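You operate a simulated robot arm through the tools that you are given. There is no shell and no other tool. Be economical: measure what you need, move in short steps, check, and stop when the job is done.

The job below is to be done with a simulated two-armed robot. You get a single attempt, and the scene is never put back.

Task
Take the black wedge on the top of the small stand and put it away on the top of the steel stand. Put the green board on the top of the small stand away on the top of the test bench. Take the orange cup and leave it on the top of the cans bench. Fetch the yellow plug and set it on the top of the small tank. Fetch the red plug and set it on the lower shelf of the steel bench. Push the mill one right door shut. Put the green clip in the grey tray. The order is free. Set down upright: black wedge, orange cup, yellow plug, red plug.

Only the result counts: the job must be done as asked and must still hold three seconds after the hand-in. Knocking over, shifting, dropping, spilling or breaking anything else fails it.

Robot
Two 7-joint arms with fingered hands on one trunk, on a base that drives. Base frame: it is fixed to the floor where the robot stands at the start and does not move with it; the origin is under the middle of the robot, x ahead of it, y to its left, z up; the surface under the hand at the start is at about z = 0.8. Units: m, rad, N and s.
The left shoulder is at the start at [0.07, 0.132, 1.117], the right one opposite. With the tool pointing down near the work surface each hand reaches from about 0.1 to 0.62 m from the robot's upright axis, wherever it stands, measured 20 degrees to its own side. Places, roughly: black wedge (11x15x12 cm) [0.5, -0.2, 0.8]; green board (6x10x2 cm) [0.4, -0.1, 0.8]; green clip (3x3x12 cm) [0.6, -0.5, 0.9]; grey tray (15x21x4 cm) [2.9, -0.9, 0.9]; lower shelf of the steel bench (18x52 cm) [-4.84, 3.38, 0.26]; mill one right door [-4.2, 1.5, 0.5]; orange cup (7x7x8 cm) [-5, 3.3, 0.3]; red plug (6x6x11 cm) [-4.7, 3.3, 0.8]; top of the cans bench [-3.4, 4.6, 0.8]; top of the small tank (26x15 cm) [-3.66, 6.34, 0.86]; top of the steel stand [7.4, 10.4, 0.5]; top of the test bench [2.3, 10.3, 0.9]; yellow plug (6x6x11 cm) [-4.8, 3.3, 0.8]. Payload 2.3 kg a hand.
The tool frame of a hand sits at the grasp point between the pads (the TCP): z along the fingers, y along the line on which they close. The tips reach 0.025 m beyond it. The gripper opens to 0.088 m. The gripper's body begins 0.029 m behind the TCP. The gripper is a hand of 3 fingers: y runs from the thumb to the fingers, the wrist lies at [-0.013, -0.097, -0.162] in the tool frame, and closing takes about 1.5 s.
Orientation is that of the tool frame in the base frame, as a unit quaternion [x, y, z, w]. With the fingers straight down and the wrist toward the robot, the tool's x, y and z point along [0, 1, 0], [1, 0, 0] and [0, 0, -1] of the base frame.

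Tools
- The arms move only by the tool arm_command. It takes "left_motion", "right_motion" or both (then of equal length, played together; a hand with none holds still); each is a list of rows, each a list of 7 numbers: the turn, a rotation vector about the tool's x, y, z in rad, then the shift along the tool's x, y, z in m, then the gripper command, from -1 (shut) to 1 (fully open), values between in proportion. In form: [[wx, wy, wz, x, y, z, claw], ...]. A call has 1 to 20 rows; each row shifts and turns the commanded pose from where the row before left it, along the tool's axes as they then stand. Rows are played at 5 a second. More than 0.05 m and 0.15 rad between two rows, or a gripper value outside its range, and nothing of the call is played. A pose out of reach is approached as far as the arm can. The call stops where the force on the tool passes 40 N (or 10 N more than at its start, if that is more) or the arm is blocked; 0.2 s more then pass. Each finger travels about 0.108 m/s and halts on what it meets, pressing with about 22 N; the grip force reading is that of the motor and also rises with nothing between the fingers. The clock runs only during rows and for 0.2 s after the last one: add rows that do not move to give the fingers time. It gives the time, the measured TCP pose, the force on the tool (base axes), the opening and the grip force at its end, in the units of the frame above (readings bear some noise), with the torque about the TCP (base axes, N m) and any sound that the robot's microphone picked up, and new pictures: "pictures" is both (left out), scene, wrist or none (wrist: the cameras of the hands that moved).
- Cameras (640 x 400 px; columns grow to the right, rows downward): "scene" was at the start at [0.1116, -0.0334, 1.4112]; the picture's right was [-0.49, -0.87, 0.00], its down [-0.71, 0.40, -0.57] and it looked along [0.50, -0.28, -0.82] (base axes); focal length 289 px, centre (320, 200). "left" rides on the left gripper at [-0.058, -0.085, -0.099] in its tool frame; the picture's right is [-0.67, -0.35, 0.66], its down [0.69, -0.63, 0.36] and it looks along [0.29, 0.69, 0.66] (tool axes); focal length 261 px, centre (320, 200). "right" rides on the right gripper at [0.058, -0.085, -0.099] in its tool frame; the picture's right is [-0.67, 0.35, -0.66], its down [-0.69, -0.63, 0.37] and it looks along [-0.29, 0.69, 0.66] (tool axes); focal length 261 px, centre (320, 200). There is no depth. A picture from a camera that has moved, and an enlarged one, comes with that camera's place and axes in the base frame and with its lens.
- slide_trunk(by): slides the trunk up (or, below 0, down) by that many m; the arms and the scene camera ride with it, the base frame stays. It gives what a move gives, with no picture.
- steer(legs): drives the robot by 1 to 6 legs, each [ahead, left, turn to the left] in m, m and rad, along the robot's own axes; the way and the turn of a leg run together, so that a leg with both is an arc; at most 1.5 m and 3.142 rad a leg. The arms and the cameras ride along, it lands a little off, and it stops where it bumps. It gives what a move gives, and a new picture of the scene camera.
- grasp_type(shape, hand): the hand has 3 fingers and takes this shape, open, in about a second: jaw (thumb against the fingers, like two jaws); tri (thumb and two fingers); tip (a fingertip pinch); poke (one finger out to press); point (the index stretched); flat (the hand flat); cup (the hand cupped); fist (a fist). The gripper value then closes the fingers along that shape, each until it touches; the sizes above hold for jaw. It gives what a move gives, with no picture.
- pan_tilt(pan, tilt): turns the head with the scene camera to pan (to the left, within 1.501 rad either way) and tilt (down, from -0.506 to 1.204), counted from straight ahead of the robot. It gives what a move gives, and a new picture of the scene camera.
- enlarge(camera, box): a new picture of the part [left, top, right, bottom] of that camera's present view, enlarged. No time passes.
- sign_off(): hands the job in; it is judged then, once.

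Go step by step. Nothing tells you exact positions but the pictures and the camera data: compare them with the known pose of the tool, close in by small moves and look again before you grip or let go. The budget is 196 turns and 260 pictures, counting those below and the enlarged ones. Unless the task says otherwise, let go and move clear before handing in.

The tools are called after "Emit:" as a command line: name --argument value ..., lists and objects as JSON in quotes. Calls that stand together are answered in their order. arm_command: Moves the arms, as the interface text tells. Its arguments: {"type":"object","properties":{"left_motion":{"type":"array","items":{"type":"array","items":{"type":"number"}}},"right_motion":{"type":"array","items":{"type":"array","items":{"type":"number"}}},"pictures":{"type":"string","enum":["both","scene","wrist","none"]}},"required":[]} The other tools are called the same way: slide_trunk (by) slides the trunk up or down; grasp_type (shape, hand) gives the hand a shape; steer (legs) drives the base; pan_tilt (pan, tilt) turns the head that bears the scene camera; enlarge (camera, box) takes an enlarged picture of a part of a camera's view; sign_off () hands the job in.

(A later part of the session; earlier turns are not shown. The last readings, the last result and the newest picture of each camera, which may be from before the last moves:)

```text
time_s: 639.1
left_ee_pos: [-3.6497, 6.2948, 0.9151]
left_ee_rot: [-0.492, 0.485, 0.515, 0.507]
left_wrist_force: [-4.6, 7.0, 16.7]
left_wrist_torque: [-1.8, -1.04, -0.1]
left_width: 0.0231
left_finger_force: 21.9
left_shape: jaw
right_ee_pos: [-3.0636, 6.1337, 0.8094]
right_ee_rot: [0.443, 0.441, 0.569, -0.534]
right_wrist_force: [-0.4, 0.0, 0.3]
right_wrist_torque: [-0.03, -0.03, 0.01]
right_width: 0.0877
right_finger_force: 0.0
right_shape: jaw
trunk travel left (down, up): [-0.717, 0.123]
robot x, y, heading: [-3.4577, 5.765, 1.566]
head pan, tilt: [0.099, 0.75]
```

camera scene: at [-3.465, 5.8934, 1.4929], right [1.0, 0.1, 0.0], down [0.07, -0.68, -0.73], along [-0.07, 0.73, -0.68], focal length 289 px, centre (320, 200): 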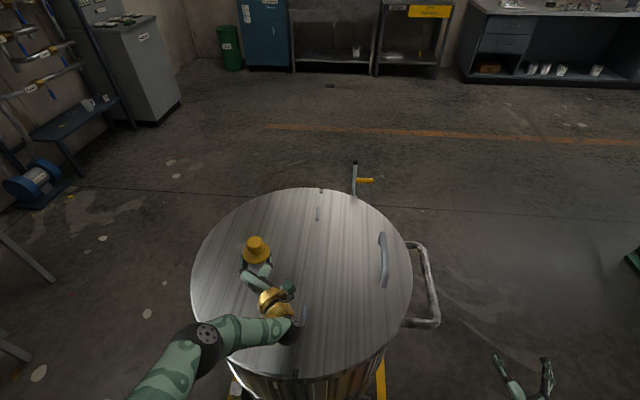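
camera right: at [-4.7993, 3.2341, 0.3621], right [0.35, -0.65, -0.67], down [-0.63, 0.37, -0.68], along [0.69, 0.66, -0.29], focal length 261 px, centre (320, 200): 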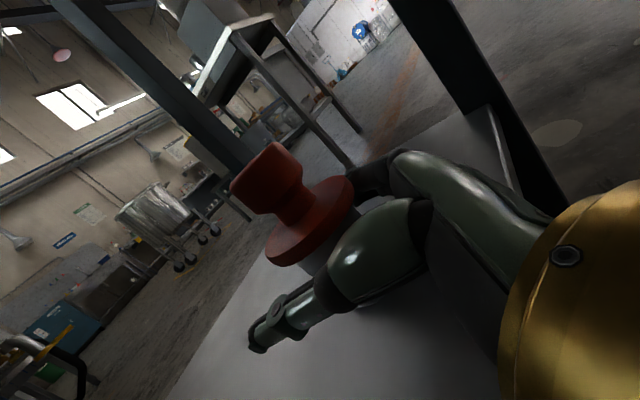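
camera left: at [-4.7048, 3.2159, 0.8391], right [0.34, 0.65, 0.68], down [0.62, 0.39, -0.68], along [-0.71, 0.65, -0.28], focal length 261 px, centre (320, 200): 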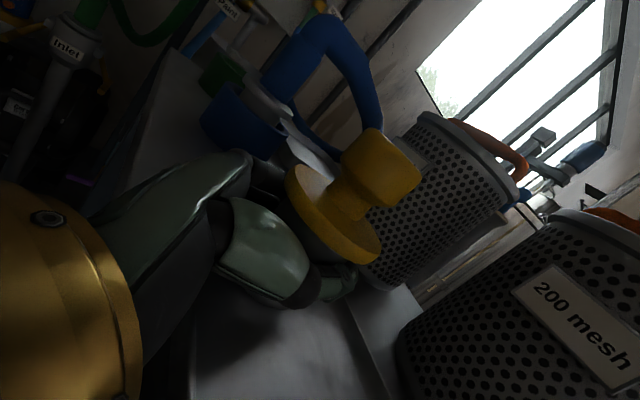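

The wrist touched the lid's hinge, not the plug. I raise, yaw the hand ~30° so the wrist clears the hinge, and retry.

Emit:
slide_trunk --by 0.05

Emit:
arm_command --left_motion '[[0.135, 0, 0, 0, 0, 0, -1], [0.135, 0, 0, 0, 0, 0, -1], [0.135, 0, 0, 0, 0, 0, -1], [0.135, 0, 0, 0, 0, 0, -1], [0, 0, 0, 0, 0, 0, -1]]' --pictures "both"

```text
time_s: 640.1
left_ee_pos: [-3.6508, 6.2978, 0.9527]
left_ee_rot: [-0.498, 0.492, 0.508, 0.502]
left_wrist_force: [0.9, 0.0, -1.2]
left_wrist_torque: [0.01, 0.02, -0.01]
left_width: 0.023
left_finger_force: 21.7
left_shape: jaw
right_ee_pos: [-3.0648, 6.1389, 0.8548]
right_ee_rot: [0.446, 0.445, 0.567, -0.531]
right_wrist_force: [0.1, -0.1, 0.5]
right_wrist_torque: [-0.01, 0.02, 0.02]
right_width: 0.0877
right_finger_force: 0.0
right_shape: jaw
trunk travel left (down, up): [-0.767, 0.073]
robot x, y, heading: [-3.4574, 5.7676, 1.57]
head pan, tilt: [0.099, 0.75]
```

```text
time_s: 641.3
left_ee_pos: [-3.6505, 6.2971, 0.953]
left_ee_rot: [-0.345, 0.61, 0.358, 0.617]
left_wrist_force: [-0.6, -0.3, -2.3]
left_wrist_torque: [0.01, 0.03, 0.01]
left_width: 0.0228
left_finger_force: 21.8
left_shape: jaw
right_ee_pos: [-3.0651, 6.1386, 0.8558]
right_ee_rot: [0.445, 0.444, 0.568, -0.531]
right_wrist_force: [0.2, -1.0, 0.5]
right_wrist_torque: [0.01, -0.03, -0.01]
right_width: 0.0879
right_finger_force: 0.1
right_shape: jaw
trunk travel left (down, up): [-0.767, 0.073]
robot x, y, heading: [-3.4556, 5.7663, 1.566]
head pan, tilt: [0.099, 0.75]
camera scene: at [-3.4649, 5.8992, 1.5194], right [1.0, 0.09, 0.0], down [0.06, -0.68, -0.73], along [-0.07, 0.73, -0.68], focal length 289 px, centre (320, 200)
camera left: at [-3.6266, 6.1669, 1.0086], right [0.63, 0.37, 0.68], down [0.73, 0.01, -0.69], along [-0.27, 0.93, -0.26], focal length 261 px, centre (320, 200)
```

scene: 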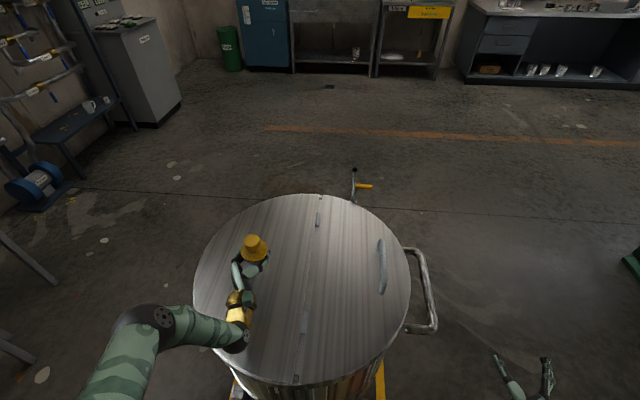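
left: 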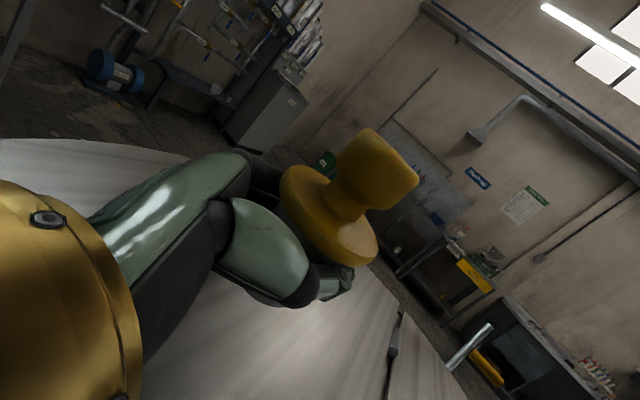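

Emit:
slide_trunk --by -0.03

Emit:
slide_trunk --by -0.01

Emit:
enlarge --camera "scene" --box '[160, 200, 360, 325]'

```text
time_s: 642.0
left_ee_pos: [-3.6501, 6.2979, 0.9237]
left_ee_rot: [-0.345, 0.609, 0.36, 0.617]
left_wrist_force: [-0.2, -0.8, -1.7]
left_wrist_torque: [0.0, 0.0, 0.0]
left_width: 0.0228
left_finger_force: 21.7
left_shape: jaw
right_ee_pos: [-3.0644, 6.1383, 0.8256]
right_ee_rot: [0.446, 0.444, 0.567, -0.531]
right_wrist_force: [0.1, -0.2, -1.3]
right_wrist_torque: [-0.04, -0.02, -0.02]
right_width: 0.0879
right_finger_force: 0.0
right_shape: jaw
trunk travel left (down, up): [-0.737, 0.103]
robot x, y, heading: [-3.4542, 5.7615, 1.57]
head pan, tilt: [0.099, 0.75]
```

```text
time_s: 642.6
left_ee_pos: [-3.6513, 6.2969, 0.9127]
left_ee_rot: [-0.344, 0.609, 0.359, 0.617]
left_wrist_force: [-0.3, 0.5, -1.1]
left_wrist_torque: [-0.02, -0.02, -0.01]
left_width: 0.0229
left_finger_force: 22.0
left_shape: jaw
right_ee_pos: [-3.0643, 6.1388, 0.8171]
right_ee_rot: [0.445, 0.445, 0.567, -0.531]
right_wrist_force: [-0.3, 0.0, -0.9]
right_wrist_torque: [-0.01, 0.01, 0.01]
right_width: 0.0879
right_finger_force: 0.0
right_shape: jaw
trunk travel left (down, up): [-0.727, 0.113]
robot x, y, heading: [-3.4537, 5.7653, 1.565]
head pan, tilt: [0.099, 0.75]
```

```text
3.20 times, centred on (260, 262) of scene
camera zoom: at [-3.4651, 5.8987, 1.4794], right [1.0, 0.1, 0.0], down [0.06, -0.68, -0.73], along [-0.07, 0.73, -0.68], focal length 926 px, centre (512, 0)
```

zoom: 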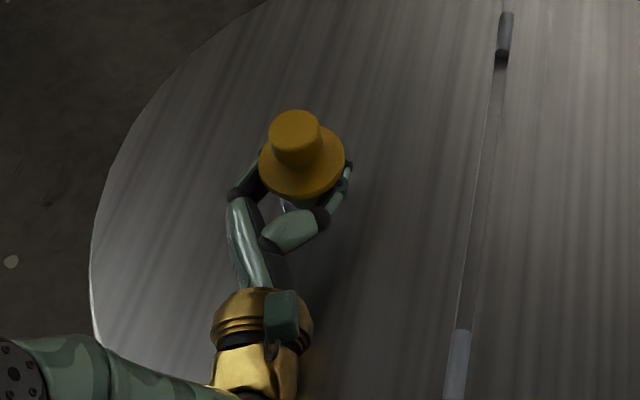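

No contact now, so it was the hinge. I continue in small steps.

Emit:
slide_trunk --by -0.007

Emit:
slide_trunk --by -0.005

```text
time_s: 643.1
left_ee_pos: [-3.6506, 6.2955, 0.9156]
left_ee_rot: [-0.34, 0.607, 0.364, 0.619]
left_wrist_force: [0.5, -0.3, -1.9]
left_wrist_torque: [0.0, -0.04, -0.03]
left_width: 0.0229
left_finger_force: 22.3
left_shape: jaw
right_ee_pos: [-3.0645, 6.1366, 0.8121]
right_ee_rot: [0.443, 0.443, 0.568, -0.534]
right_wrist_force: [0.8, 0.7, 0.9]
right_wrist_torque: [-0.01, -0.01, 0.04]
right_width: 0.0879
right_finger_force: 0.1
right_shape: jaw
trunk travel left (down, up): [-0.72, 0.12]
robot x, y, heading: [-3.4599, 5.7653, 1.57]
head pan, tilt: [0.099, 0.75]
```

```text
time_s: 643.7
left_ee_pos: [-3.6523, 6.2941, 0.9178]
left_ee_rot: [-0.335, 0.603, 0.371, 0.621]
left_wrist_force: [0.0, -0.3, -2.0]
left_wrist_torque: [0.0, 0.01, 0.02]
left_width: 0.023
left_finger_force: 22.2
left_shape: jaw
right_ee_pos: [-3.0653, 6.1321, 0.8083]
right_ee_rot: [0.444, 0.442, 0.568, -0.534]
right_wrist_force: [-0.3, -1.1, -0.3]
right_wrist_torque: [0.03, -0.01, 0.0]
right_width: 0.0878
right_finger_force: 0.1
right_shape: jaw
trunk travel left (down, up): [-0.715, 0.125]
robot x, y, heading: [-3.4525, 5.7634, 1.569]
head pan, tilt: [0.099, 0.75]
```

The forearm is resting on the lid rim. I raise, pitch the hand 7° nose-down to lift the wrist and forearm, and lower again.

Emit:
slide_trunk --by 0.03

Emit:
arm_command --left_motion '[[-0.08, 0, 0, 0, 0, 0, -1], [-0.08, 0, 0, 0, 0, 0, -1], [0, 0.07, 0, 0, 0, 0, -1], [0, 0.07, 0, 0, 0, 0, -1], [0, 0, 0, 0, 0, 0, -1]]' --pictures "none"

Emit:
slide_trunk --by -0.035

Emit:
enlarge --camera "scene" --box '[120, 200, 360, 350]'

```text
time_s: 644.4
left_ee_pos: [-3.649, 6.295, 0.9293]
left_ee_rot: [-0.345, 0.61, 0.357, 0.618]
left_wrist_force: [0.1, 0.9, -1.4]
left_wrist_torque: [-0.01, -0.01, -0.01]
left_width: 0.0228
left_finger_force: 22.2
left_shape: jaw
right_ee_pos: [-3.0649, 6.1371, 0.8335]
right_ee_rot: [0.445, 0.445, 0.567, -0.531]
right_wrist_force: [-0.1, 1.0, 0.0]
right_wrist_torque: [-0.01, 0.02, -0.01]
right_width: 0.0879
right_finger_force: 0.1
right_shape: jaw
trunk travel left (down, up): [-0.745, 0.095]
robot x, y, heading: [-3.4548, 5.7597, 1.566]
head pan, tilt: [0.099, 0.75]
```

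```text
time_s: 645.6
left_ee_pos: [-3.6504, 6.2971, 0.9312]
left_ee_rot: [-0.421, 0.618, 0.378, 0.545]
left_wrist_force: [-0.3, -0.2, -2.0]
left_wrist_torque: [0.01, -0.05, 0.02]
left_width: 0.0228
left_finger_force: 22.0
left_shape: jaw
right_ee_pos: [-3.0654, 6.139, 0.8349]
right_ee_rot: [0.446, 0.445, 0.567, -0.531]
right_wrist_force: [0.5, -0.4, 0.0]
right_wrist_torque: [0.01, 0.0, 0.02]
right_width: 0.0879
right_finger_force: 0.1
right_shape: jaw
trunk travel left (down, up): [-0.745, 0.095]
robot x, y, heading: [-3.4547, 5.7645, 1.57]
head pan, tilt: [0.099, 0.75]
```

```text
time_s: 646.4
left_ee_pos: [-3.6502, 6.2959, 0.8994]
left_ee_rot: [-0.418, 0.617, 0.382, 0.547]
left_wrist_force: [-2.4, 6.3, 19.4]
left_wrist_torque: [-0.41, 0.04, -0.09]
left_width: 0.0228
left_finger_force: 21.5
left_shape: jaw
right_ee_pos: [-3.0642, 6.1364, 0.8004]
right_ee_rot: [0.446, 0.444, 0.567, -0.532]
right_wrist_force: [-0.5, -0.7, -0.1]
right_wrist_torque: [0.06, 0.02, 0.02]
right_width: 0.0877
right_finger_force: 0.0
right_shape: jaw
trunk travel left (down, up): [-0.71, 0.13]
robot x, y, heading: [-3.4562, 5.7646, 1.569]
head pan, tilt: [0.099, 0.75]
```

```text
2.67 times, centred on (240, 275) of scene
camera zoom: at [-3.4642, 5.8957, 1.4631], right [1.0, 0.1, 0.0], down [0.06, -0.68, -0.73], along [-0.07, 0.73, -0.68], focal length 772 px, centre (533, 0)
```

zoom: 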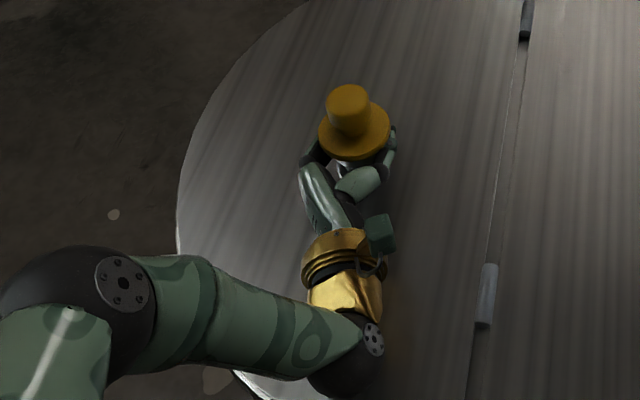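

The plug base touches the lid, tilted about 8°. I ease up slightly and rotate back most of the tilt before releasing.

Emit:
arm_command --left_motion '[[0, -0.03, 0, -0.003, 0, 0, -1], [0, -0.03, 0, 0, 0, 0, -1], [0, -0.03, 0, 0, 0, 0, -1], [0, 0, 0, 0, 0, 0, -1]]' --pictures "wrist"

```text
time_s: 647.1
left_ee_pos: [-3.6497, 6.2946, 0.9052]
left_ee_rot: [-0.406, 0.599, 0.397, 0.565]
left_wrist_force: [-1.0, -7.6, 17.5]
left_wrist_torque: [-2.27, -0.12, -0.25]
left_width: 0.0222
left_finger_force: 21.8
left_shape: jaw
right_ee_pos: [-3.0655, 6.1361, 0.8015]
right_ee_rot: [0.444, 0.443, 0.568, -0.533]
right_wrist_force: [0.1, -0.2, -0.4]
right_wrist_torque: [0.01, 0.0, -0.01]
right_width: 0.0875
right_finger_force: 0.1
right_shape: jaw
trunk travel left (down, up): [-0.71, 0.13]
robot x, y, heading: [-3.459, 5.7657, 1.564]
head pan, tilt: [0.099, 0.75]
stopped in row 3 (left hand): the force on the tool passed its limit at 43 N (the readings are from after the stop); the commanded pose is now the measured one
camera left: at [-3.6038, 6.1722, 0.9674], right [0.58, 0.51, 0.63], down [0.7, 0.09, -0.71], along [-0.42, 0.85, -0.3], focal length 261 px, centre (320, 200)
```

left: 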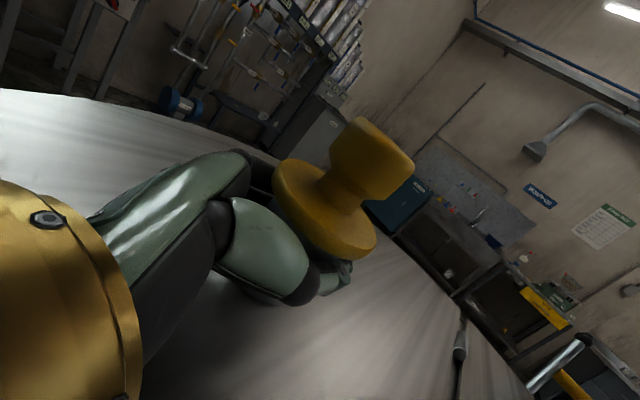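

Keeping the pitch is needed for wrist clearance. I restore it, re-touch lightly, and release; the plug will rock the few degrees to upright.

Emit:
arm_command --left_motion '[[0, 0.03, 0, -0.004, 0, 0, -1], [0, 0.04, 0, 0, 0, 0, -1], [0, 0, 0, 0, 0, 0, -1]]' --pictures "none"

Emit:
enlarge --camera "scene" --box '[180, 200, 340, 300]'

```text
time_s: 647.9
left_ee_pos: [-3.6508, 6.3002, 0.9059]
left_ee_rot: [-0.422, 0.621, 0.378, 0.542]
left_wrist_force: [-0.4, 0.3, -1.0]
left_wrist_torque: [0.03, -0.02, -0.03]
left_width: 0.0224
left_finger_force: 22.4
left_shape: jaw
right_ee_pos: [-3.0643, 6.1397, 0.7995]
right_ee_rot: [0.446, 0.445, 0.567, -0.531]
right_wrist_force: [-0.2, 0.3, -0.4]
right_wrist_torque: [0.03, -0.02, -0.01]
right_width: 0.0872
right_finger_force: 0.0
right_shape: jaw
trunk travel left (down, up): [-0.71, 0.13]
robot x, y, heading: [-3.4566, 5.7642, 1.57]
head pan, tilt: [0.099, 0.75]
```

```text
4.00 times, centred on (260, 250) of scene
camera zoom: at [-3.4654, 5.8997, 1.4624], right [1.0, 0.1, 0.0], down [0.07, -0.68, -0.73], along [-0.07, 0.73, -0.68], focal length 1157 px, centre (560, 0)
```

zoom: 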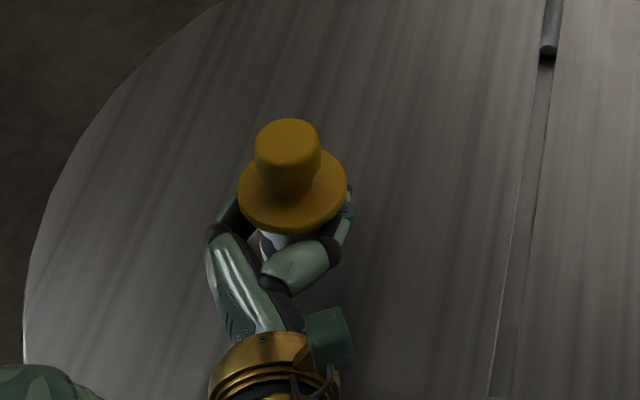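

Emit:
slide_trunk --by -0.006

Emit:
arm_command --left_motion '[[0, 0, 0, 0, 0, 0, -0.6], [0, 0, 0, 0, 0, 0, -0.3], [0, 0, 0, 0, 0, 0, 0], [0, 0, 0, 0, 0, 0, 0.3], [0, 0, 0, 0, 0, 0, 0.7], [0, 0, 0, 0, 0, 0, 1], [0, 0, 0, 0, 0, 0, 1]]' --pictures "none"

Emit:
enlarge --camera "scene" --box '[180, 200, 340, 300]'

```text
time_s: 648.4
left_ee_pos: [-3.6521, 6.2987, 0.9016]
left_ee_rot: [-0.421, 0.619, 0.381, 0.543]
left_wrist_force: [-2.5, -0.2, 7.0]
left_wrist_torque: [0.05, -0.02, -0.01]
left_width: 0.0225
left_finger_force: 21.9
left_shape: jaw
right_ee_pos: [-3.0651, 6.1383, 0.794]
right_ee_rot: [0.445, 0.444, 0.567, -0.532]
right_wrist_force: [0.4, -0.3, 0.5]
right_wrist_torque: [-0.01, 0.0, -0.01]
right_width: 0.0879
right_finger_force: 0.1
right_shape: jaw
trunk travel left (down, up): [-0.704, 0.136]
robot x, y, heading: [-3.4527, 5.7621, 1.567]
head pan, tilt: [0.099, 0.75]
```

```text
time_s: 650.0
left_ee_pos: [-3.6508, 6.2989, 0.9005]
left_ee_rot: [-0.421, 0.62, 0.379, 0.543]
left_wrist_force: [0.9, 0.3, -0.2]
left_wrist_torque: [0.0, 0.0, -0.03]
left_width: 0.0874
left_finger_force: 0.0
left_shape: jaw
right_ee_pos: [-3.0662, 6.1387, 0.7932]
right_ee_rot: [0.445, 0.445, 0.567, -0.532]
right_wrist_force: [0.1, 0.0, -0.3]
right_wrist_torque: [0.03, 0.0, -0.01]
right_width: 0.0879
right_finger_force: 0.1
right_shape: jaw
trunk travel left (down, up): [-0.704, 0.136]
robot x, y, heading: [-3.4551, 5.7656, 1.56]
head pan, tilt: [0.099, 0.75]
```

```text
4.00 times, centred on (260, 250) of scene
camera zoom: at [-3.4651, 5.8985, 1.4565], right [1.0, 0.1, 0.0], down [0.07, -0.68, -0.73], along [-0.07, 0.73, -0.68], focal length 1157 px, centre (560, 0)
```

zoom: 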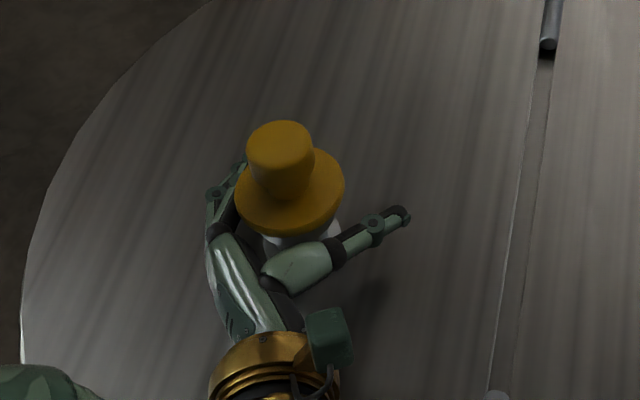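

The plug is released. I withdraw along the hand's own axis, clear of it.

Emit:
arm_command --left_motion '[[0, 0, 0, 0, 0.008, 0, 1], [0, 0, 0, 0, 0, -0.02, 1], [0, 0, 0, 0, 0, -0.03, 1], [0, 0, 0, -0.01, 0, -0.03, 1], [0, 0, 0, -0.02, 0, -0.02, 1], [0, 0, 0, 0, 0, 0, 1]]' --pictures "none"

Emit:
enlarge --camera "scene" --box '[160, 200, 360, 325]'

```text
time_s: 651.4
left_ee_pos: [-3.6929, 6.2123, 0.9436]
left_ee_rot: [-0.422, 0.62, 0.38, 0.542]
left_wrist_force: [1.1, -0.2, 0.0]
left_wrist_torque: [0.02, -0.01, -0.03]
left_width: 0.0876
left_finger_force: 0.0
left_shape: jaw
right_ee_pos: [-3.0656, 6.1384, 0.7925]
right_ee_rot: [0.445, 0.446, 0.566, -0.531]
right_wrist_force: [-0.2, 0.0, -0.3]
right_wrist_torque: [0.01, 0.0, 0.02]
right_width: 0.0876
right_finger_force: 0.1
right_shape: jaw
trunk travel left (down, up): [-0.704, 0.136]
robot x, y, heading: [-3.4534, 5.7628, 1.564]
head pan, tilt: [0.099, 0.75]
```

```text
3.20 times, centred on (260, 262) of scene
camera zoom: at [-3.4651, 5.8989, 1.4565], right [1.0, 0.1, 0.0], down [0.07, -0.68, -0.73], along [-0.07, 0.73, -0.68], focal length 926 px, centre (512, 0)
```

zoom: 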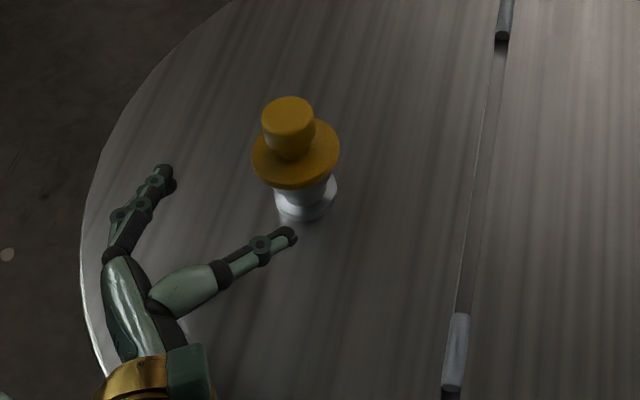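

The yellow plug stands upright on the tank lid. I raise, slide away east, and drive south to the mill.

Emit:
slide_trunk --by 0.12

Emit:
steer --legs '[[-0.08, 0, 0], [0, -1.2, 0], [-1.4, 0, 0], [-1.4, 0, 0], [0, 0, 1.571]]'

Emit:
pan_tilt --pan 0.6 --tilt 0.4

```text
time_s: 652.9
left_ee_pos: [-3.6921, 6.2119, 1.0633]
left_ee_rot: [-0.421, 0.62, 0.379, 0.543]
left_wrist_force: [0.3, 1.0, -0.3]
left_wrist_torque: [0.01, -0.03, -0.02]
left_width: 0.0878
left_finger_force: 0.1
left_shape: jaw
right_ee_pos: [-3.0654, 6.139, 0.9131]
right_ee_rot: [0.445, 0.445, 0.567, -0.531]
right_wrist_force: [-0.5, 0.4, -0.2]
right_wrist_torque: [-0.01, -0.04, 0.01]
right_width: 0.0877
right_finger_force: 0.0
right_shape: jaw
trunk travel left (down, up): [-0.824, 0.016]
robot x, y, heading: [-3.4557, 5.77, 1.565]
head pan, tilt: [0.099, 0.75]
```

```text
time_s: 676.3
left_ee_pos: [-2.6245, 2.7297, 1.0627]
left_ee_rot: [0.737, -0.142, -0.651, -0.117]
left_wrist_force: [0.3, 0.6, 0.0]
left_wrist_torque: [-0.03, -0.02, -0.02]
left_width: 0.0877
left_finger_force: 0.1
left_shape: jaw
right_ee_pos: [-2.5481, 3.3548, 0.913]
right_ee_rot: [-0.003, -0.63, -0.026, 0.776]
right_wrist_force: [0.4, -0.2, 0.6]
right_wrist_torque: [-0.02, 0.01, -0.01]
right_width: 0.0878
right_finger_force: 0.0
right_shape: jaw
trunk travel left (down, up): [-0.824, 0.016]
robot x, y, heading: [-2.172, 2.9604, 3.137]
head pan, tilt: [0.099, 0.75]
camera scene: at [-2.3089, 2.9588, 1.5765], right [-0.09, 1.0, 0.0], down [0.68, 0.06, -0.73], along [-0.73, -0.07, -0.68], focal length 289 px, centre (320, 200)
```

scene: 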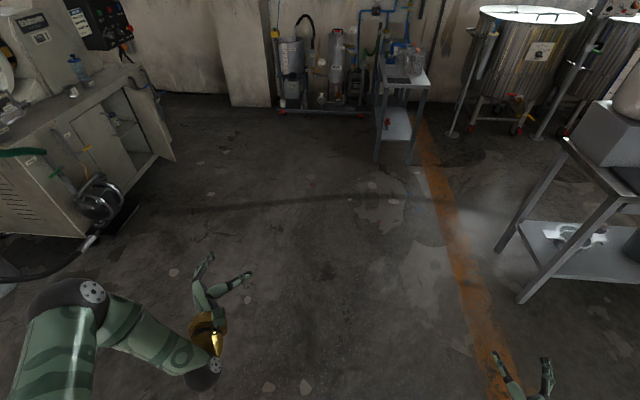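

```text
time_s: 677.2
left_ee_pos: [-2.6252, 2.7283, 1.0637]
left_ee_rot: [0.737, -0.142, -0.651, -0.117]
left_wrist_force: [0.1, 0.1, -0.3]
left_wrist_torque: [0.01, 0.02, -0.01]
left_width: 0.0879
left_finger_force: 0.0
left_shape: jaw
right_ee_pos: [-2.5474, 3.3555, 0.9123]
right_ee_rot: [-0.001, -0.63, -0.027, 0.776]
right_wrist_force: [-0.3, 0.2, -0.4]
right_wrist_torque: [0.03, 0.02, 0.0]
right_width: 0.0878
right_finger_force: 0.0
right_shape: jaw
trunk travel left (down, up): [-0.824, 0.016]
robot x, y, heading: [-2.1752, 2.9627, 3.136]
head pan, tilt: [0.6, 0.4]
camera scene: at [-2.3031, 2.9147, 1.6076], right [-0.56, 0.83, 0.0], down [0.32, 0.22, -0.92], along [-0.76, -0.51, -0.39], focal length 289 px, centre (320, 200)
```

scene: 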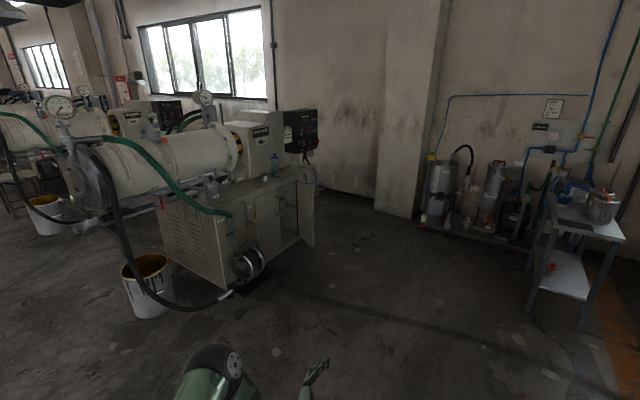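

I see mill one with its cabinet; the right door stands open. I zoom in.

Emit:
enlarge --camera "scene" --box '[150, 150, 340, 270]'

```text
3.33 times, centred on (245, 210) of scene
camera zoom: at [-2.3031, 2.9147, 1.6076], right [-0.56, 0.83, 0.0], down [0.32, 0.22, -0.92], along [-0.76, -0.51, -0.39], focal length 964 px, centre (570, 167)
```

zoom: 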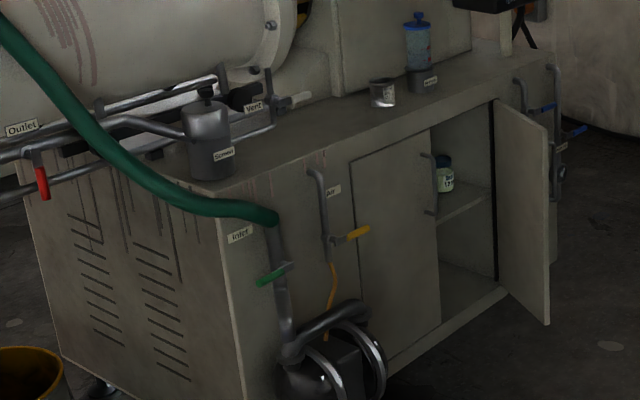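

The right door is hinged at its right (west) side and stands about 90° open toward me. I drive up to face the cabinet from the north, with my right hand on the door's outer side.

Emit:
steer --legs '[[0, 0.45, 0], [1.3, 0, 0], [0.5, 0, 0], [0, 0, 1.571]]'

Emit:
pan_tilt --pan -0.1 --tilt 0.7

```text
time_s: 692.5
left_ee_pos: [-3.7366, 2.0867, 1.0618]
left_ee_rot: [0.622, 0.42, -0.543, 0.377]
left_wrist_force: [-0.8, -0.9, 0.0]
left_wrist_torque: [0.01, 0.0, 0.0]
left_width: 0.0877
left_finger_force: 0.2
left_shape: jaw
right_ee_pos: [-4.3645, 2.165, 0.913]
right_ee_rot: [0.444, -0.447, 0.53, 0.568]
right_wrist_force: [1.2, 0.0, 0.3]
right_wrist_torque: [-0.02, 0.01, -0.01]
right_width: 0.0879
right_finger_force: 0.1
right_shape: jaw
trunk travel left (down, up): [-0.824, 0.016]
robot x, y, heading: [-3.9705, 2.5402, -1.578]
head pan, tilt: [0.6, 0.4]
camera scene: at [-3.9217, 2.4116, 1.6076], right [-0.83, -0.56, 0.0], down [-0.22, 0.32, -0.92], along [0.51, -0.77, -0.39], focal length 289 px, centre (320, 200)
```

scene: 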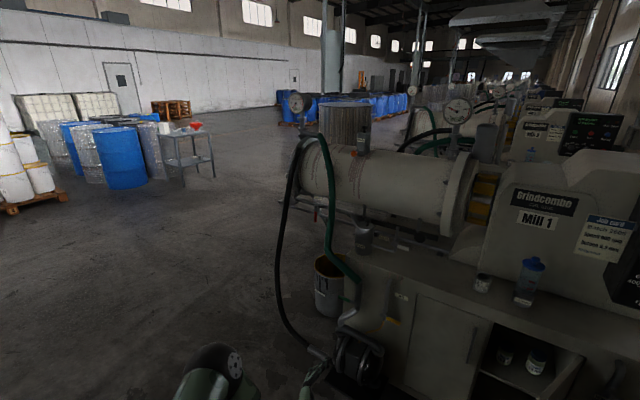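

```text
time_s: 693.5
left_ee_pos: [-3.7375, 2.0865, 1.0634]
left_ee_rot: [0.622, 0.42, -0.543, 0.376]
left_wrist_force: [0.4, 0.7, 0.3]
left_wrist_torque: [-0.03, 0.01, 0.03]
left_width: 0.0877
left_finger_force: 0.0
left_shape: jaw
right_ee_pos: [-4.3641, 2.1645, 0.9135]
right_ee_rot: [0.443, -0.446, 0.53, 0.569]
right_wrist_force: [0.3, 0.0, -0.2]
right_wrist_torque: [-0.02, 0.0, 0.04]
right_width: 0.0879
right_finger_force: 0.1
right_shape: jaw
trunk travel left (down, up): [-0.824, 0.016]
robot x, y, heading: [-3.9692, 2.5371, -1.58]
head pan, tilt: [-0.099, 0.7]
camera scene: at [-3.9822, 2.4042, 1.5808], right [-0.99, 0.11, 0.0], down [0.07, 0.64, -0.77], along [-0.08, -0.76, -0.64], focal length 289 px, centre (320, 200)
```

scene: 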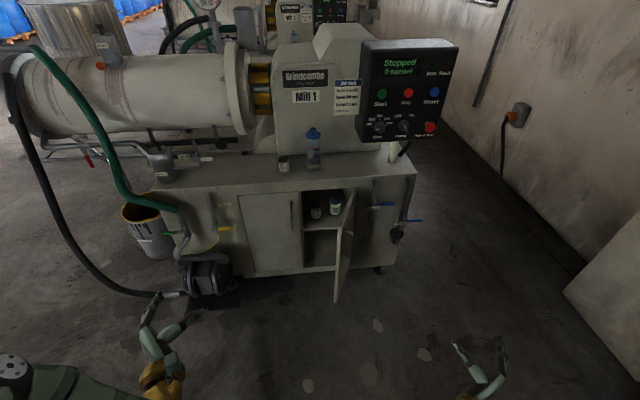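

Emit:
enlarge --camera "scene" --box '[230, 170, 430, 310]'

```text
2.86 times, centred on (330, 240) of scene
camera zoom: at [-3.9822, 2.4042, 1.5808], right [-0.99, 0.11, 0.0], down [0.07, 0.64, -0.77], along [-0.08, -0.76, -0.64], focal length 827 px, centre (291, 86)
```

zoom: 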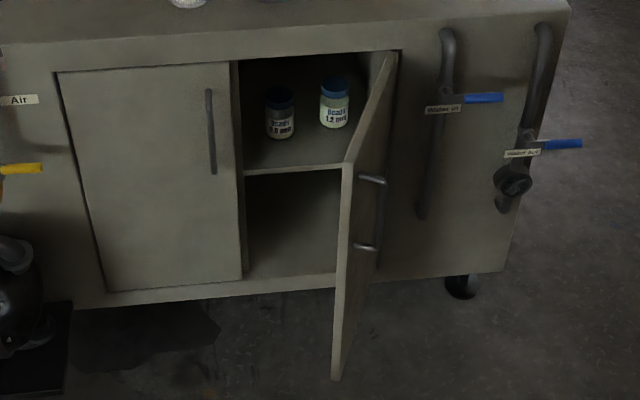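

Door: hinge ≈ (-4.28, 1.385), free edge ≈ (-4.145, 1.61), about 60° open, handle on the outer face. I close the right fingers, extend and lower the hand to z≈0.4, below the handle.

Emit:
arm_command --right_motion '[[0, 0, 0, 0, -0.03, 0.03, 0], [0, 0, 0, 0, -0.03, 0.03, -1], [0, 0, 0, 0, -0.03, 0.03, -1], [0, 0, 0, 0, -0.03, 0.03, -1], [0, 0, 0, 0, -0.03, 0.03, -1], [0, 0, 0, 0, -0.02, 0.03, -1], [0, 0, 0, 0, 0, 0, -1], [0, 0, 0, 0, 0, 0, -1]]' --pictures "none"

Emit:
slide_trunk --by -0.4

Emit:
slide_trunk --by -0.14

Emit:
pan_tilt --pan -0.1 --tilt 0.5

```text
time_s: 695.3
left_ee_pos: [-3.737, 2.0857, 1.0615]
left_ee_rot: [0.622, 0.42, -0.543, 0.377]
left_wrist_force: [0.5, 0.3, -0.1]
left_wrist_torque: [0.01, 0.03, -0.01]
left_width: 0.0875
left_finger_force: 0.0
left_shape: jaw
right_ee_pos: [-4.2045, 2.0214, 0.9899]
right_ee_rot: [0.444, -0.446, 0.53, 0.569]
right_wrist_force: [-1.4, 0.2, 0.2]
right_wrist_torque: [0.04, 0.0, 0.01]
right_width: 0.0002
right_finger_force: 22.2
right_shape: jaw
right hand out of reach, approached as far as the arm can: row 2, 3, 4, 5, 6
trunk travel left (down, up): [-0.824, 0.016]
robot x, y, heading: [-3.9742, 2.5376, -1.578]
head pan, tilt: [-0.099, 0.7]
```

```text
time_s: 699.2
left_ee_pos: [-3.7367, 2.0859, 0.6632]
left_ee_rot: [0.622, 0.42, -0.545, 0.376]
left_wrist_force: [0.1, 0.2, -0.6]
left_wrist_torque: [0.0, 0.01, 0.01]
left_width: 0.0876
left_finger_force: 0.0
left_shape: jaw
right_ee_pos: [-4.2043, 2.0207, 0.5908]
right_ee_rot: [0.444, -0.447, 0.529, 0.568]
right_wrist_force: [1.0, 0.0, -0.2]
right_wrist_torque: [0.01, 0.02, 0.02]
right_width: 0.0
right_finger_force: 21.9
right_shape: jaw
trunk travel left (down, up): [-0.424, 0.416]
robot x, y, heading: [-3.9726, 2.5371, -1.584]
head pan, tilt: [-0.099, 0.7]
```

```text
time_s: 700.8
left_ee_pos: [-3.7371, 2.0865, 0.5221]
left_ee_rot: [0.622, 0.419, -0.543, 0.377]
left_wrist_force: [0.0, -0.3, 0.5]
left_wrist_torque: [-0.01, 0.05, 0.03]
left_width: 0.0877
left_finger_force: 0.1
left_shape: jaw
right_ee_pos: [-4.2046, 2.0213, 0.4511]
right_ee_rot: [0.444, -0.447, 0.529, 0.568]
right_wrist_force: [0.4, -0.3, -0.3]
right_wrist_torque: [0.0, 0.0, 0.02]
right_width: 0.0
right_finger_force: 22.2
right_shape: jaw
trunk travel left (down, up): [-0.284, 0.556]
robot x, y, heading: [-3.9714, 2.5366, -1.577]
head pan, tilt: [-0.099, 0.7]
```

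```text
time_s: 701.6
left_ee_pos: [-3.737, 2.0862, 0.5224]
left_ee_rot: [0.622, 0.419, -0.543, 0.377]
left_wrist_force: [-0.4, -0.1, -0.8]
left_wrist_torque: [0.01, 0.0, -0.02]
left_width: 0.0876
left_finger_force: 0.1
left_shape: jaw
right_ee_pos: [-4.2044, 2.0214, 0.4494]
right_ee_rot: [0.443, -0.447, 0.529, 0.569]
right_wrist_force: [-0.2, -0.2, 0.0]
right_wrist_torque: [0.0, -0.02, 0.0]
right_width: 0.0
right_finger_force: 21.5
right_shape: jaw
trunk travel left (down, up): [-0.284, 0.556]
robot x, y, heading: [-3.9712, 2.5382, -1.581]
head pan, tilt: [-0.099, 0.499]
camera scene: at [-3.983, 2.3982, 1.0584], right [-0.99, 0.11, 0.0], down [0.05, 0.48, -0.88], along [-0.1, -0.87, -0.48], focal length 289 px, centre (320, 200)
```

scene: 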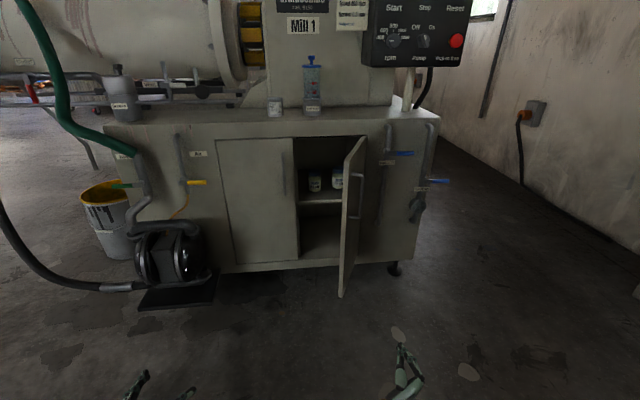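

The hand is west of the door's free edge line. I lower 5 cm more and advance beside the door.

Emit:
slide_trunk --by -0.05

Emit:
steer --legs '[[0.3, -0.05, 0]]'

```text
time_s: 702.5
left_ee_pos: [-3.7371, 2.0864, 0.4735]
left_ee_rot: [0.623, 0.419, -0.543, 0.377]
left_wrist_force: [0.5, -0.4, -0.2]
left_wrist_torque: [-0.01, 0.0, 0.0]
left_width: 0.0876
left_finger_force: 0.2
left_shape: jaw
right_ee_pos: [-4.2044, 2.0224, 0.4004]
right_ee_rot: [0.444, -0.446, 0.53, 0.569]
right_wrist_force: [0.3, -0.3, 0.2]
right_wrist_torque: [-0.02, -0.02, -0.05]
right_width: 0.0
right_finger_force: 22.1
right_shape: jaw
trunk travel left (down, up): [-0.234, 0.606]
robot x, y, heading: [-3.9727, 2.5357, -1.581]
head pan, tilt: [-0.099, 0.499]
```

```text
time_s: 704.6
left_ee_pos: [-3.7853, 1.7841, 0.4717]
left_ee_rot: [0.621, 0.421, -0.542, 0.378]
left_wrist_force: [-0.3, -1.0, -0.2]
left_wrist_torque: [0.01, -0.03, 0.0]
left_width: 0.0877
left_finger_force: 0.1
left_shape: jaw
right_ee_pos: [-4.2548, 1.7174, 0.4007]
right_ee_rot: [0.445, -0.445, 0.532, 0.566]
right_wrist_force: [0.5, -0.3, -0.4]
right_wrist_torque: [-0.01, 0.0, -0.02]
right_width: 0.0
right_finger_force: 22.2
right_shape: jaw
trunk travel left (down, up): [-0.234, 0.606]
robot x, y, heading: [-4.0278, 2.2343, -1.574]
head pan, tilt: [-0.099, 0.499]
camera scene: at [-4.0345, 2.0953, 1.0084], right [-0.99, 0.1, 0.0], down [0.05, 0.48, -0.88], along [-0.09, -0.87, -0.48], focal length 289 px, centre (320, 200)
```

scene: 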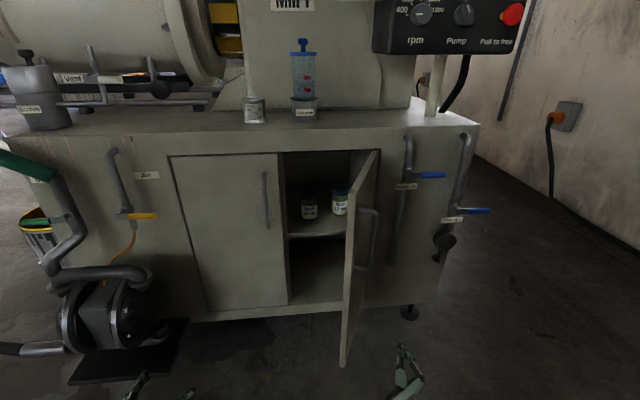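

The hand is on the door's outer side. I push left and ahead with the base.

Emit:
steer --legs '[[0.08, 0.08, 0], [0.08, 0.07, 0]]'

```text
time_s: 706.5
left_ee_pos: [-3.6388, 1.6222, 0.4728]
left_ee_rot: [0.621, 0.421, -0.543, 0.377]
left_wrist_force: [0.3, 0.4, 0.2]
left_wrist_torque: [0.04, 0.02, -0.04]
left_width: 0.0876
left_finger_force: 0.0
left_shape: jaw
right_ee_pos: [-4.1061, 1.5559, 0.4]
right_ee_rot: [0.444, -0.445, 0.531, 0.568]
right_wrist_force: [0.2, 1.6, -0.2]
right_wrist_torque: [-0.01, -0.01, 0.01]
right_width: 0.0002
right_finger_force: 21.8
right_shape: jaw
trunk travel left (down, up): [-0.234, 0.606]
robot x, y, heading: [-3.8769, 2.0717, -1.579]
head pan, tilt: [-0.099, 0.499]
camera scene: at [-3.8857, 1.9335, 1.0084], right [-0.99, 0.11, 0.0], down [0.05, 0.48, -0.88], along [-0.09, -0.87, -0.48], focal length 289 px, centre (320, 200)
```

scene: 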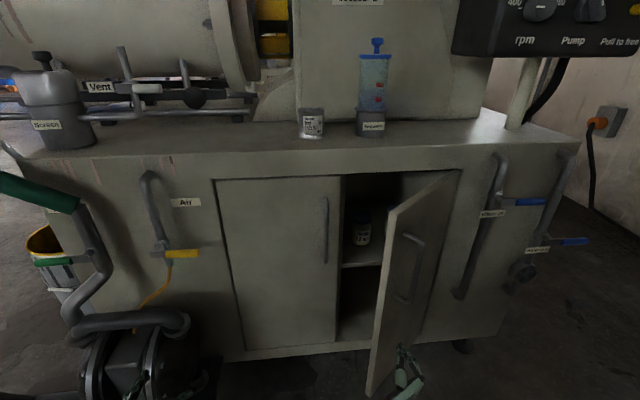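

The door is swinging shut. I push straight ahead a little at a time.

Emit:
steer --legs '[[0.07, 0, 0]]'

```text
time_s: 707.4
left_ee_pos: [-3.634, 1.6016, 0.4698]
left_ee_rot: [0.62, 0.428, -0.537, 0.38]
left_wrist_force: [-1.0, 9.9, 2.8]
left_wrist_torque: [-0.03, -0.07, 0.37]
left_width: 0.0861
left_finger_force: 0.0
left_shape: jaw
right_ee_pos: [-4.104, 1.5288, 0.4006]
right_ee_rot: [0.445, -0.444, 0.534, 0.565]
right_wrist_force: [-0.5, -0.1, -0.1]
right_wrist_torque: [0.0, 0.0, 0.0]
right_width: 0.0
right_finger_force: 22.2
right_shape: jaw
trunk travel left (down, up): [-0.234, 0.606]
robot x, y, heading: [-3.8772, 2.0392, -1.569]
head pan, tilt: [-0.099, 0.499]
stopped in leg 1: the force on the tool passed its limit at 123 N (the readings are from after the stop); the commanded pose is now the measured one
camera scene: at [-3.8856, 1.9074, 1.0087], right [-0.99, 0.1, 0.0], down [0.05, 0.47, -0.88], along [-0.09, -0.87, -0.48], focal length 289 px, centre (320, 200)
```

scene: 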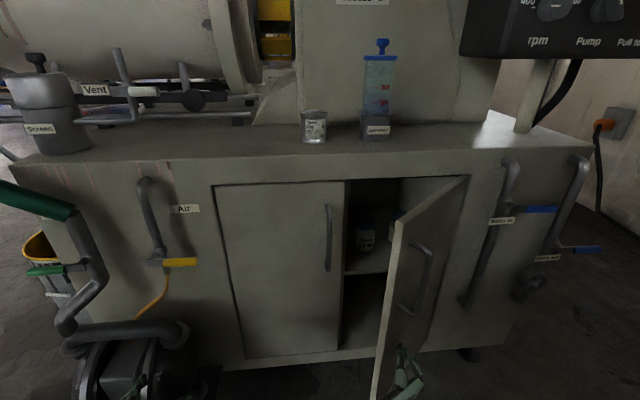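

The left hand bumped the pump assembly. I back off and raise the left hand clear before continuing.

Emit:
steer --legs '[[-0.12, 0, 0]]'

Emit:
arm_command --left_motion '[[0, 0, 0, -0.03, -0.02, -0.03, 1], [0, 0, 0, -0.03, -0.02, -0.03, 1], [0, 0, 0, -0.04, -0.02, -0.02, 1], [0, 0, 0, -0.04, -0.02, 0, 1], [0, 0, 0, -0.05, 0, 0, 1], [0, 0, 0, -0.05, 0, 0, 1], [0, 0, 0, 0, 0, 0, 1]]' --pictures "none"

Emit:
pan_tilt --pan 0.2 --tilt 0.7

```text
time_s: 708.7
left_ee_pos: [-3.6352, 1.7189, 0.4687]
left_ee_rot: [0.621, 0.427, -0.537, 0.378]
left_wrist_force: [-0.9, -0.6, 0.1]
left_wrist_torque: [-0.01, 0.01, 0.0]
left_width: 0.0876
left_finger_force: 0.1
left_shape: jaw
right_ee_pos: [-4.1056, 1.6474, 0.4001]
right_ee_rot: [0.445, -0.445, 0.532, 0.566]
right_wrist_force: [-0.4, -0.3, 0.2]
right_wrist_torque: [-0.02, 0.0, -0.02]
right_width: 0.0
right_finger_force: 22.1
right_shape: jaw
trunk travel left (down, up): [-0.234, 0.606]
robot x, y, heading: [-3.8747, 2.1635, -1.572]
head pan, tilt: [-0.099, 0.499]
camera scene: at [-3.8854, 2.0251, 1.0085], right [-0.99, 0.1, 0.0], down [0.05, 0.48, -0.88], along [-0.09, -0.87, -0.48], focal length 289 px, centre (320, 200)
```

scene: 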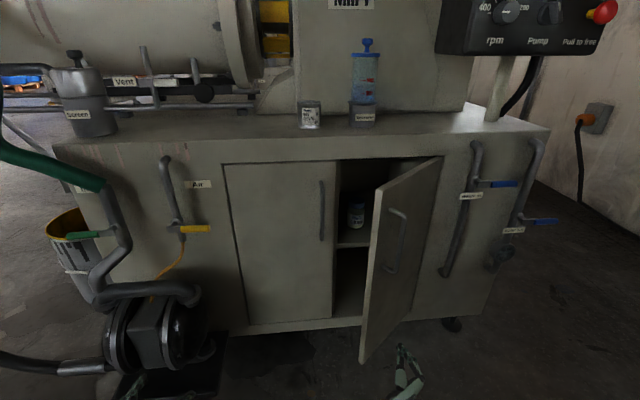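

```text
time_s: 710.3
left_ee_pos: [-3.7159, 1.7347, 0.6779]
left_ee_rot: [0.622, 0.427, -0.537, 0.377]
left_wrist_force: [-0.1, 0.7, 0.0]
left_wrist_torque: [-0.02, -0.02, 0.01]
left_width: 0.0876
left_finger_force: 0.0
left_shape: jaw
left hand out of reach, approached as far as the arm can: row 3, 4, 5
right_ee_pos: [-4.1063, 1.6481, 0.4007]
right_ee_rot: [0.445, -0.445, 0.532, 0.566]
right_wrist_force: [1.2, 0.1, 0.4]
right_wrist_torque: [0.0, -0.02, -0.02]
right_width: 0.0001
right_finger_force: 22.1
right_shape: jaw
trunk travel left (down, up): [-0.234, 0.606]
robot x, y, heading: [-3.8731, 2.1653, -1.574]
head pan, tilt: [-0.099, 0.499]
```

```text
time_s: 711.1
left_ee_pos: [-3.714, 1.7339, 0.6775]
left_ee_rot: [0.621, 0.427, -0.538, 0.378]
left_wrist_force: [-0.1, -1.1, -0.3]
left_wrist_torque: [0.02, 0.01, -0.01]
left_width: 0.0876
left_finger_force: 0.0
left_shape: jaw
right_ee_pos: [-4.1052, 1.6475, 0.3992]
right_ee_rot: [0.445, -0.445, 0.532, 0.567]
right_wrist_force: [0.7, -0.2, -0.4]
right_wrist_torque: [0.0, 0.0, -0.01]
right_width: 0.0
right_finger_force: 21.7
right_shape: jaw
trunk travel left (down, up): [-0.234, 0.606]
robot x, y, heading: [-3.8757, 2.163, -1.576]
head pan, tilt: [0.201, 0.7]
camera scene: at [-3.8595, 2.0321, 0.9908], right [-0.98, -0.19, 0.0], down [-0.13, 0.63, -0.77], along [0.15, -0.75, -0.64], focal length 289 px, centre (320, 200)
```

scene: 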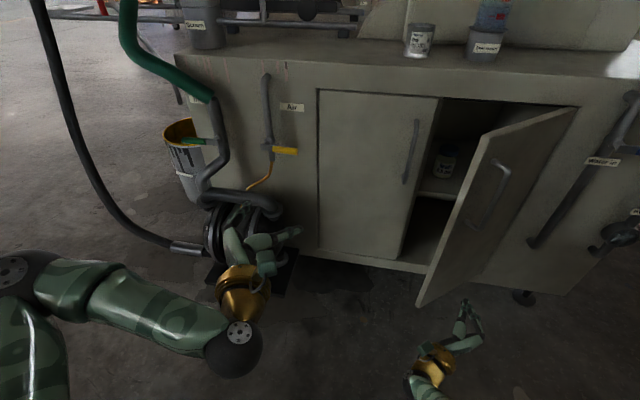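

The pump is in place. The left hand is now higher and further back; I advance 8 cm with the base and then push with the right arm itself.

Emit:
steer --legs '[[0.08, 0, 0]]'

Emit:
arm_command --right_motion '[[0, 0, 0, -0.006, 0, 0.025, -1], [0, 0, 0, -0.006, 0, 0.025, -1], [0, 0, 0, -0.006, 0, 0.025, -1], [0, 0, 0, -0.006, 0, 0.025, -1], [0, 0, 0, 0, 0, 0, -1]]' --pictures "scene"

```text
time_s: 712.1
left_ee_pos: [-3.7142, 1.6543, 0.6768]
left_ee_rot: [0.622, 0.427, -0.538, 0.377]
left_wrist_force: [0.2, 0.0, 0.7]
left_wrist_torque: [0.01, 0.02, -0.01]
left_width: 0.0874
left_finger_force: 0.0
left_shape: jaw
right_ee_pos: [-4.1053, 1.567, 0.4005]
right_ee_rot: [0.445, -0.445, 0.532, 0.567]
right_wrist_force: [0.3, 0.1, 0.5]
right_wrist_torque: [0.03, 0.01, -0.01]
right_width: 0.0001
right_finger_force: 21.9
right_shape: jaw
trunk travel left (down, up): [-0.234, 0.606]
robot x, y, heading: [-3.8754, 2.084, -1.574]
head pan, tilt: [0.201, 0.7]
camera scene: at [-3.8597, 1.9513, 0.9907], right [-0.98, -0.2, 0.0], down [-0.13, 0.63, -0.76], along [0.15, -0.75, -0.64], focal length 289 px, centre (320, 200)
```

scene: 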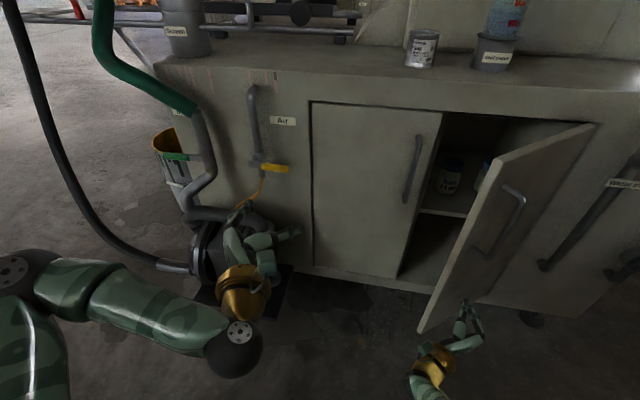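

```text
time_s: 713.3
left_ee_pos: [-3.7148, 1.6542, 0.6773]
left_ee_rot: [0.622, 0.427, -0.538, 0.377]
left_wrist_force: [0.8, -0.8, 0.1]
left_wrist_torque: [-0.01, 0.02, 0.02]
left_width: 0.0879
left_finger_force: 0.1
left_shape: jaw
right_ee_pos: [-4.1102, 1.5286, 0.4365]
right_ee_rot: [0.445, -0.446, 0.531, 0.567]
right_wrist_force: [0.3, -0.9, -0.3]
right_wrist_torque: [0.0, 0.03, -0.01]
right_width: 0.0
right_finger_force: 21.7
right_shape: jaw
right hand out of reach, approached as far as the arm can: row 1, 2, 3, 4
trunk travel left (down, up): [-0.234, 0.606]
robot x, y, heading: [-3.8778, 2.0836, -1.576]
head pan, tilt: [0.201, 0.7]
no pictures are left
```

Pictures are used up, so I continue by force feedback: advancing in small steps until the shut door resists.

Emit:
steer --legs '[[0.05, 0, 0]]'

Emit:
steer --legs '[[0.03, 0, 0]]'

```text
time_s: 714.3
left_ee_pos: [-3.7154, 1.604, 0.6775]
left_ee_rot: [0.621, 0.428, -0.538, 0.378]
left_wrist_force: [-1.2, 0.3, 1.2]
left_wrist_torque: [0.02, -0.03, -0.01]
left_width: 0.0877
left_finger_force: 0.1
left_shape: jaw
right_ee_pos: [-4.1092, 1.4772, 0.437]
right_ee_rot: [0.446, -0.446, 0.532, 0.566]
right_wrist_force: [0.2, 0.1, 0.2]
right_wrist_torque: [0.05, 0.01, 0.0]
right_width: 0.0002
right_finger_force: 21.7
right_shape: jaw
trunk travel left (down, up): [-0.234, 0.606]
robot x, y, heading: [-3.8773, 2.0347, -1.576]
head pan, tilt: [0.201, 0.7]
```

```text
time_s: 715.1
left_ee_pos: [-3.7144, 1.5736, 0.6768]
left_ee_rot: [0.621, 0.428, -0.537, 0.377]
left_wrist_force: [0.7, 0.3, 0.6]
left_wrist_torque: [-0.02, 0.03, 0.0]
left_width: 0.0875
left_finger_force: 0.0
left_shape: jaw
right_ee_pos: [-4.1088, 1.4497, 0.4372]
right_ee_rot: [0.446, -0.445, 0.532, 0.566]
right_wrist_force: [-0.9, -0.3, -0.6]
right_wrist_torque: [-0.02, 0.0, 0.0]
right_width: 0.0
right_finger_force: 22.5
right_shape: jaw
trunk travel left (down, up): [-0.234, 0.606]
robot x, y, heading: [-3.8759, 1.9994, -1.572]
head pan, tilt: [0.201, 0.7]
```

Emit:
steer --legs '[[0.025, 0, 0]]'

Emit:
steer --legs '[[0.02, 0, 0]]'

```text
time_s: 715.9
left_ee_pos: [-3.7141, 1.548, 0.6757]
left_ee_rot: [0.621, 0.428, -0.536, 0.378]
left_wrist_force: [0.3, -0.2, 0.2]
left_wrist_torque: [-0.02, -0.01, -0.01]
left_width: 0.0877
left_finger_force: 0.1
left_shape: jaw
right_ee_pos: [-4.1098, 1.4223, 0.4369]
right_ee_rot: [0.446, -0.445, 0.532, 0.566]
right_wrist_force: [-0.6, 1.2, -0.5]
right_wrist_torque: [0.01, 0.0, 0.05]
right_width: 0.0
right_finger_force: 22.1
right_shape: jaw
trunk travel left (down, up): [-0.234, 0.606]
robot x, y, heading: [-3.8725, 1.9787, -1.576]
head pan, tilt: [0.201, 0.7]
```

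```text
time_s: 716.7
left_ee_pos: [-3.7142, 1.5291, 0.6768]
left_ee_rot: [0.621, 0.427, -0.538, 0.378]
left_wrist_force: [0.7, 0.1, 0.8]
left_wrist_torque: [0.0, 0.0, -0.02]
left_width: 0.0877
left_finger_force: 0.0
left_shape: jaw
right_ee_pos: [-4.109, 1.4044, 0.4363]
right_ee_rot: [0.446, -0.445, 0.532, 0.566]
right_wrist_force: [0.2, 0.0, -0.8]
right_wrist_torque: [-0.01, 0.0, -0.02]
right_width: 0.0
right_finger_force: 22.0
right_shape: jaw
trunk travel left (down, up): [-0.234, 0.606]
robot x, y, heading: [-3.878, 1.9534, -1.574]
head pan, tilt: [0.201, 0.7]
```

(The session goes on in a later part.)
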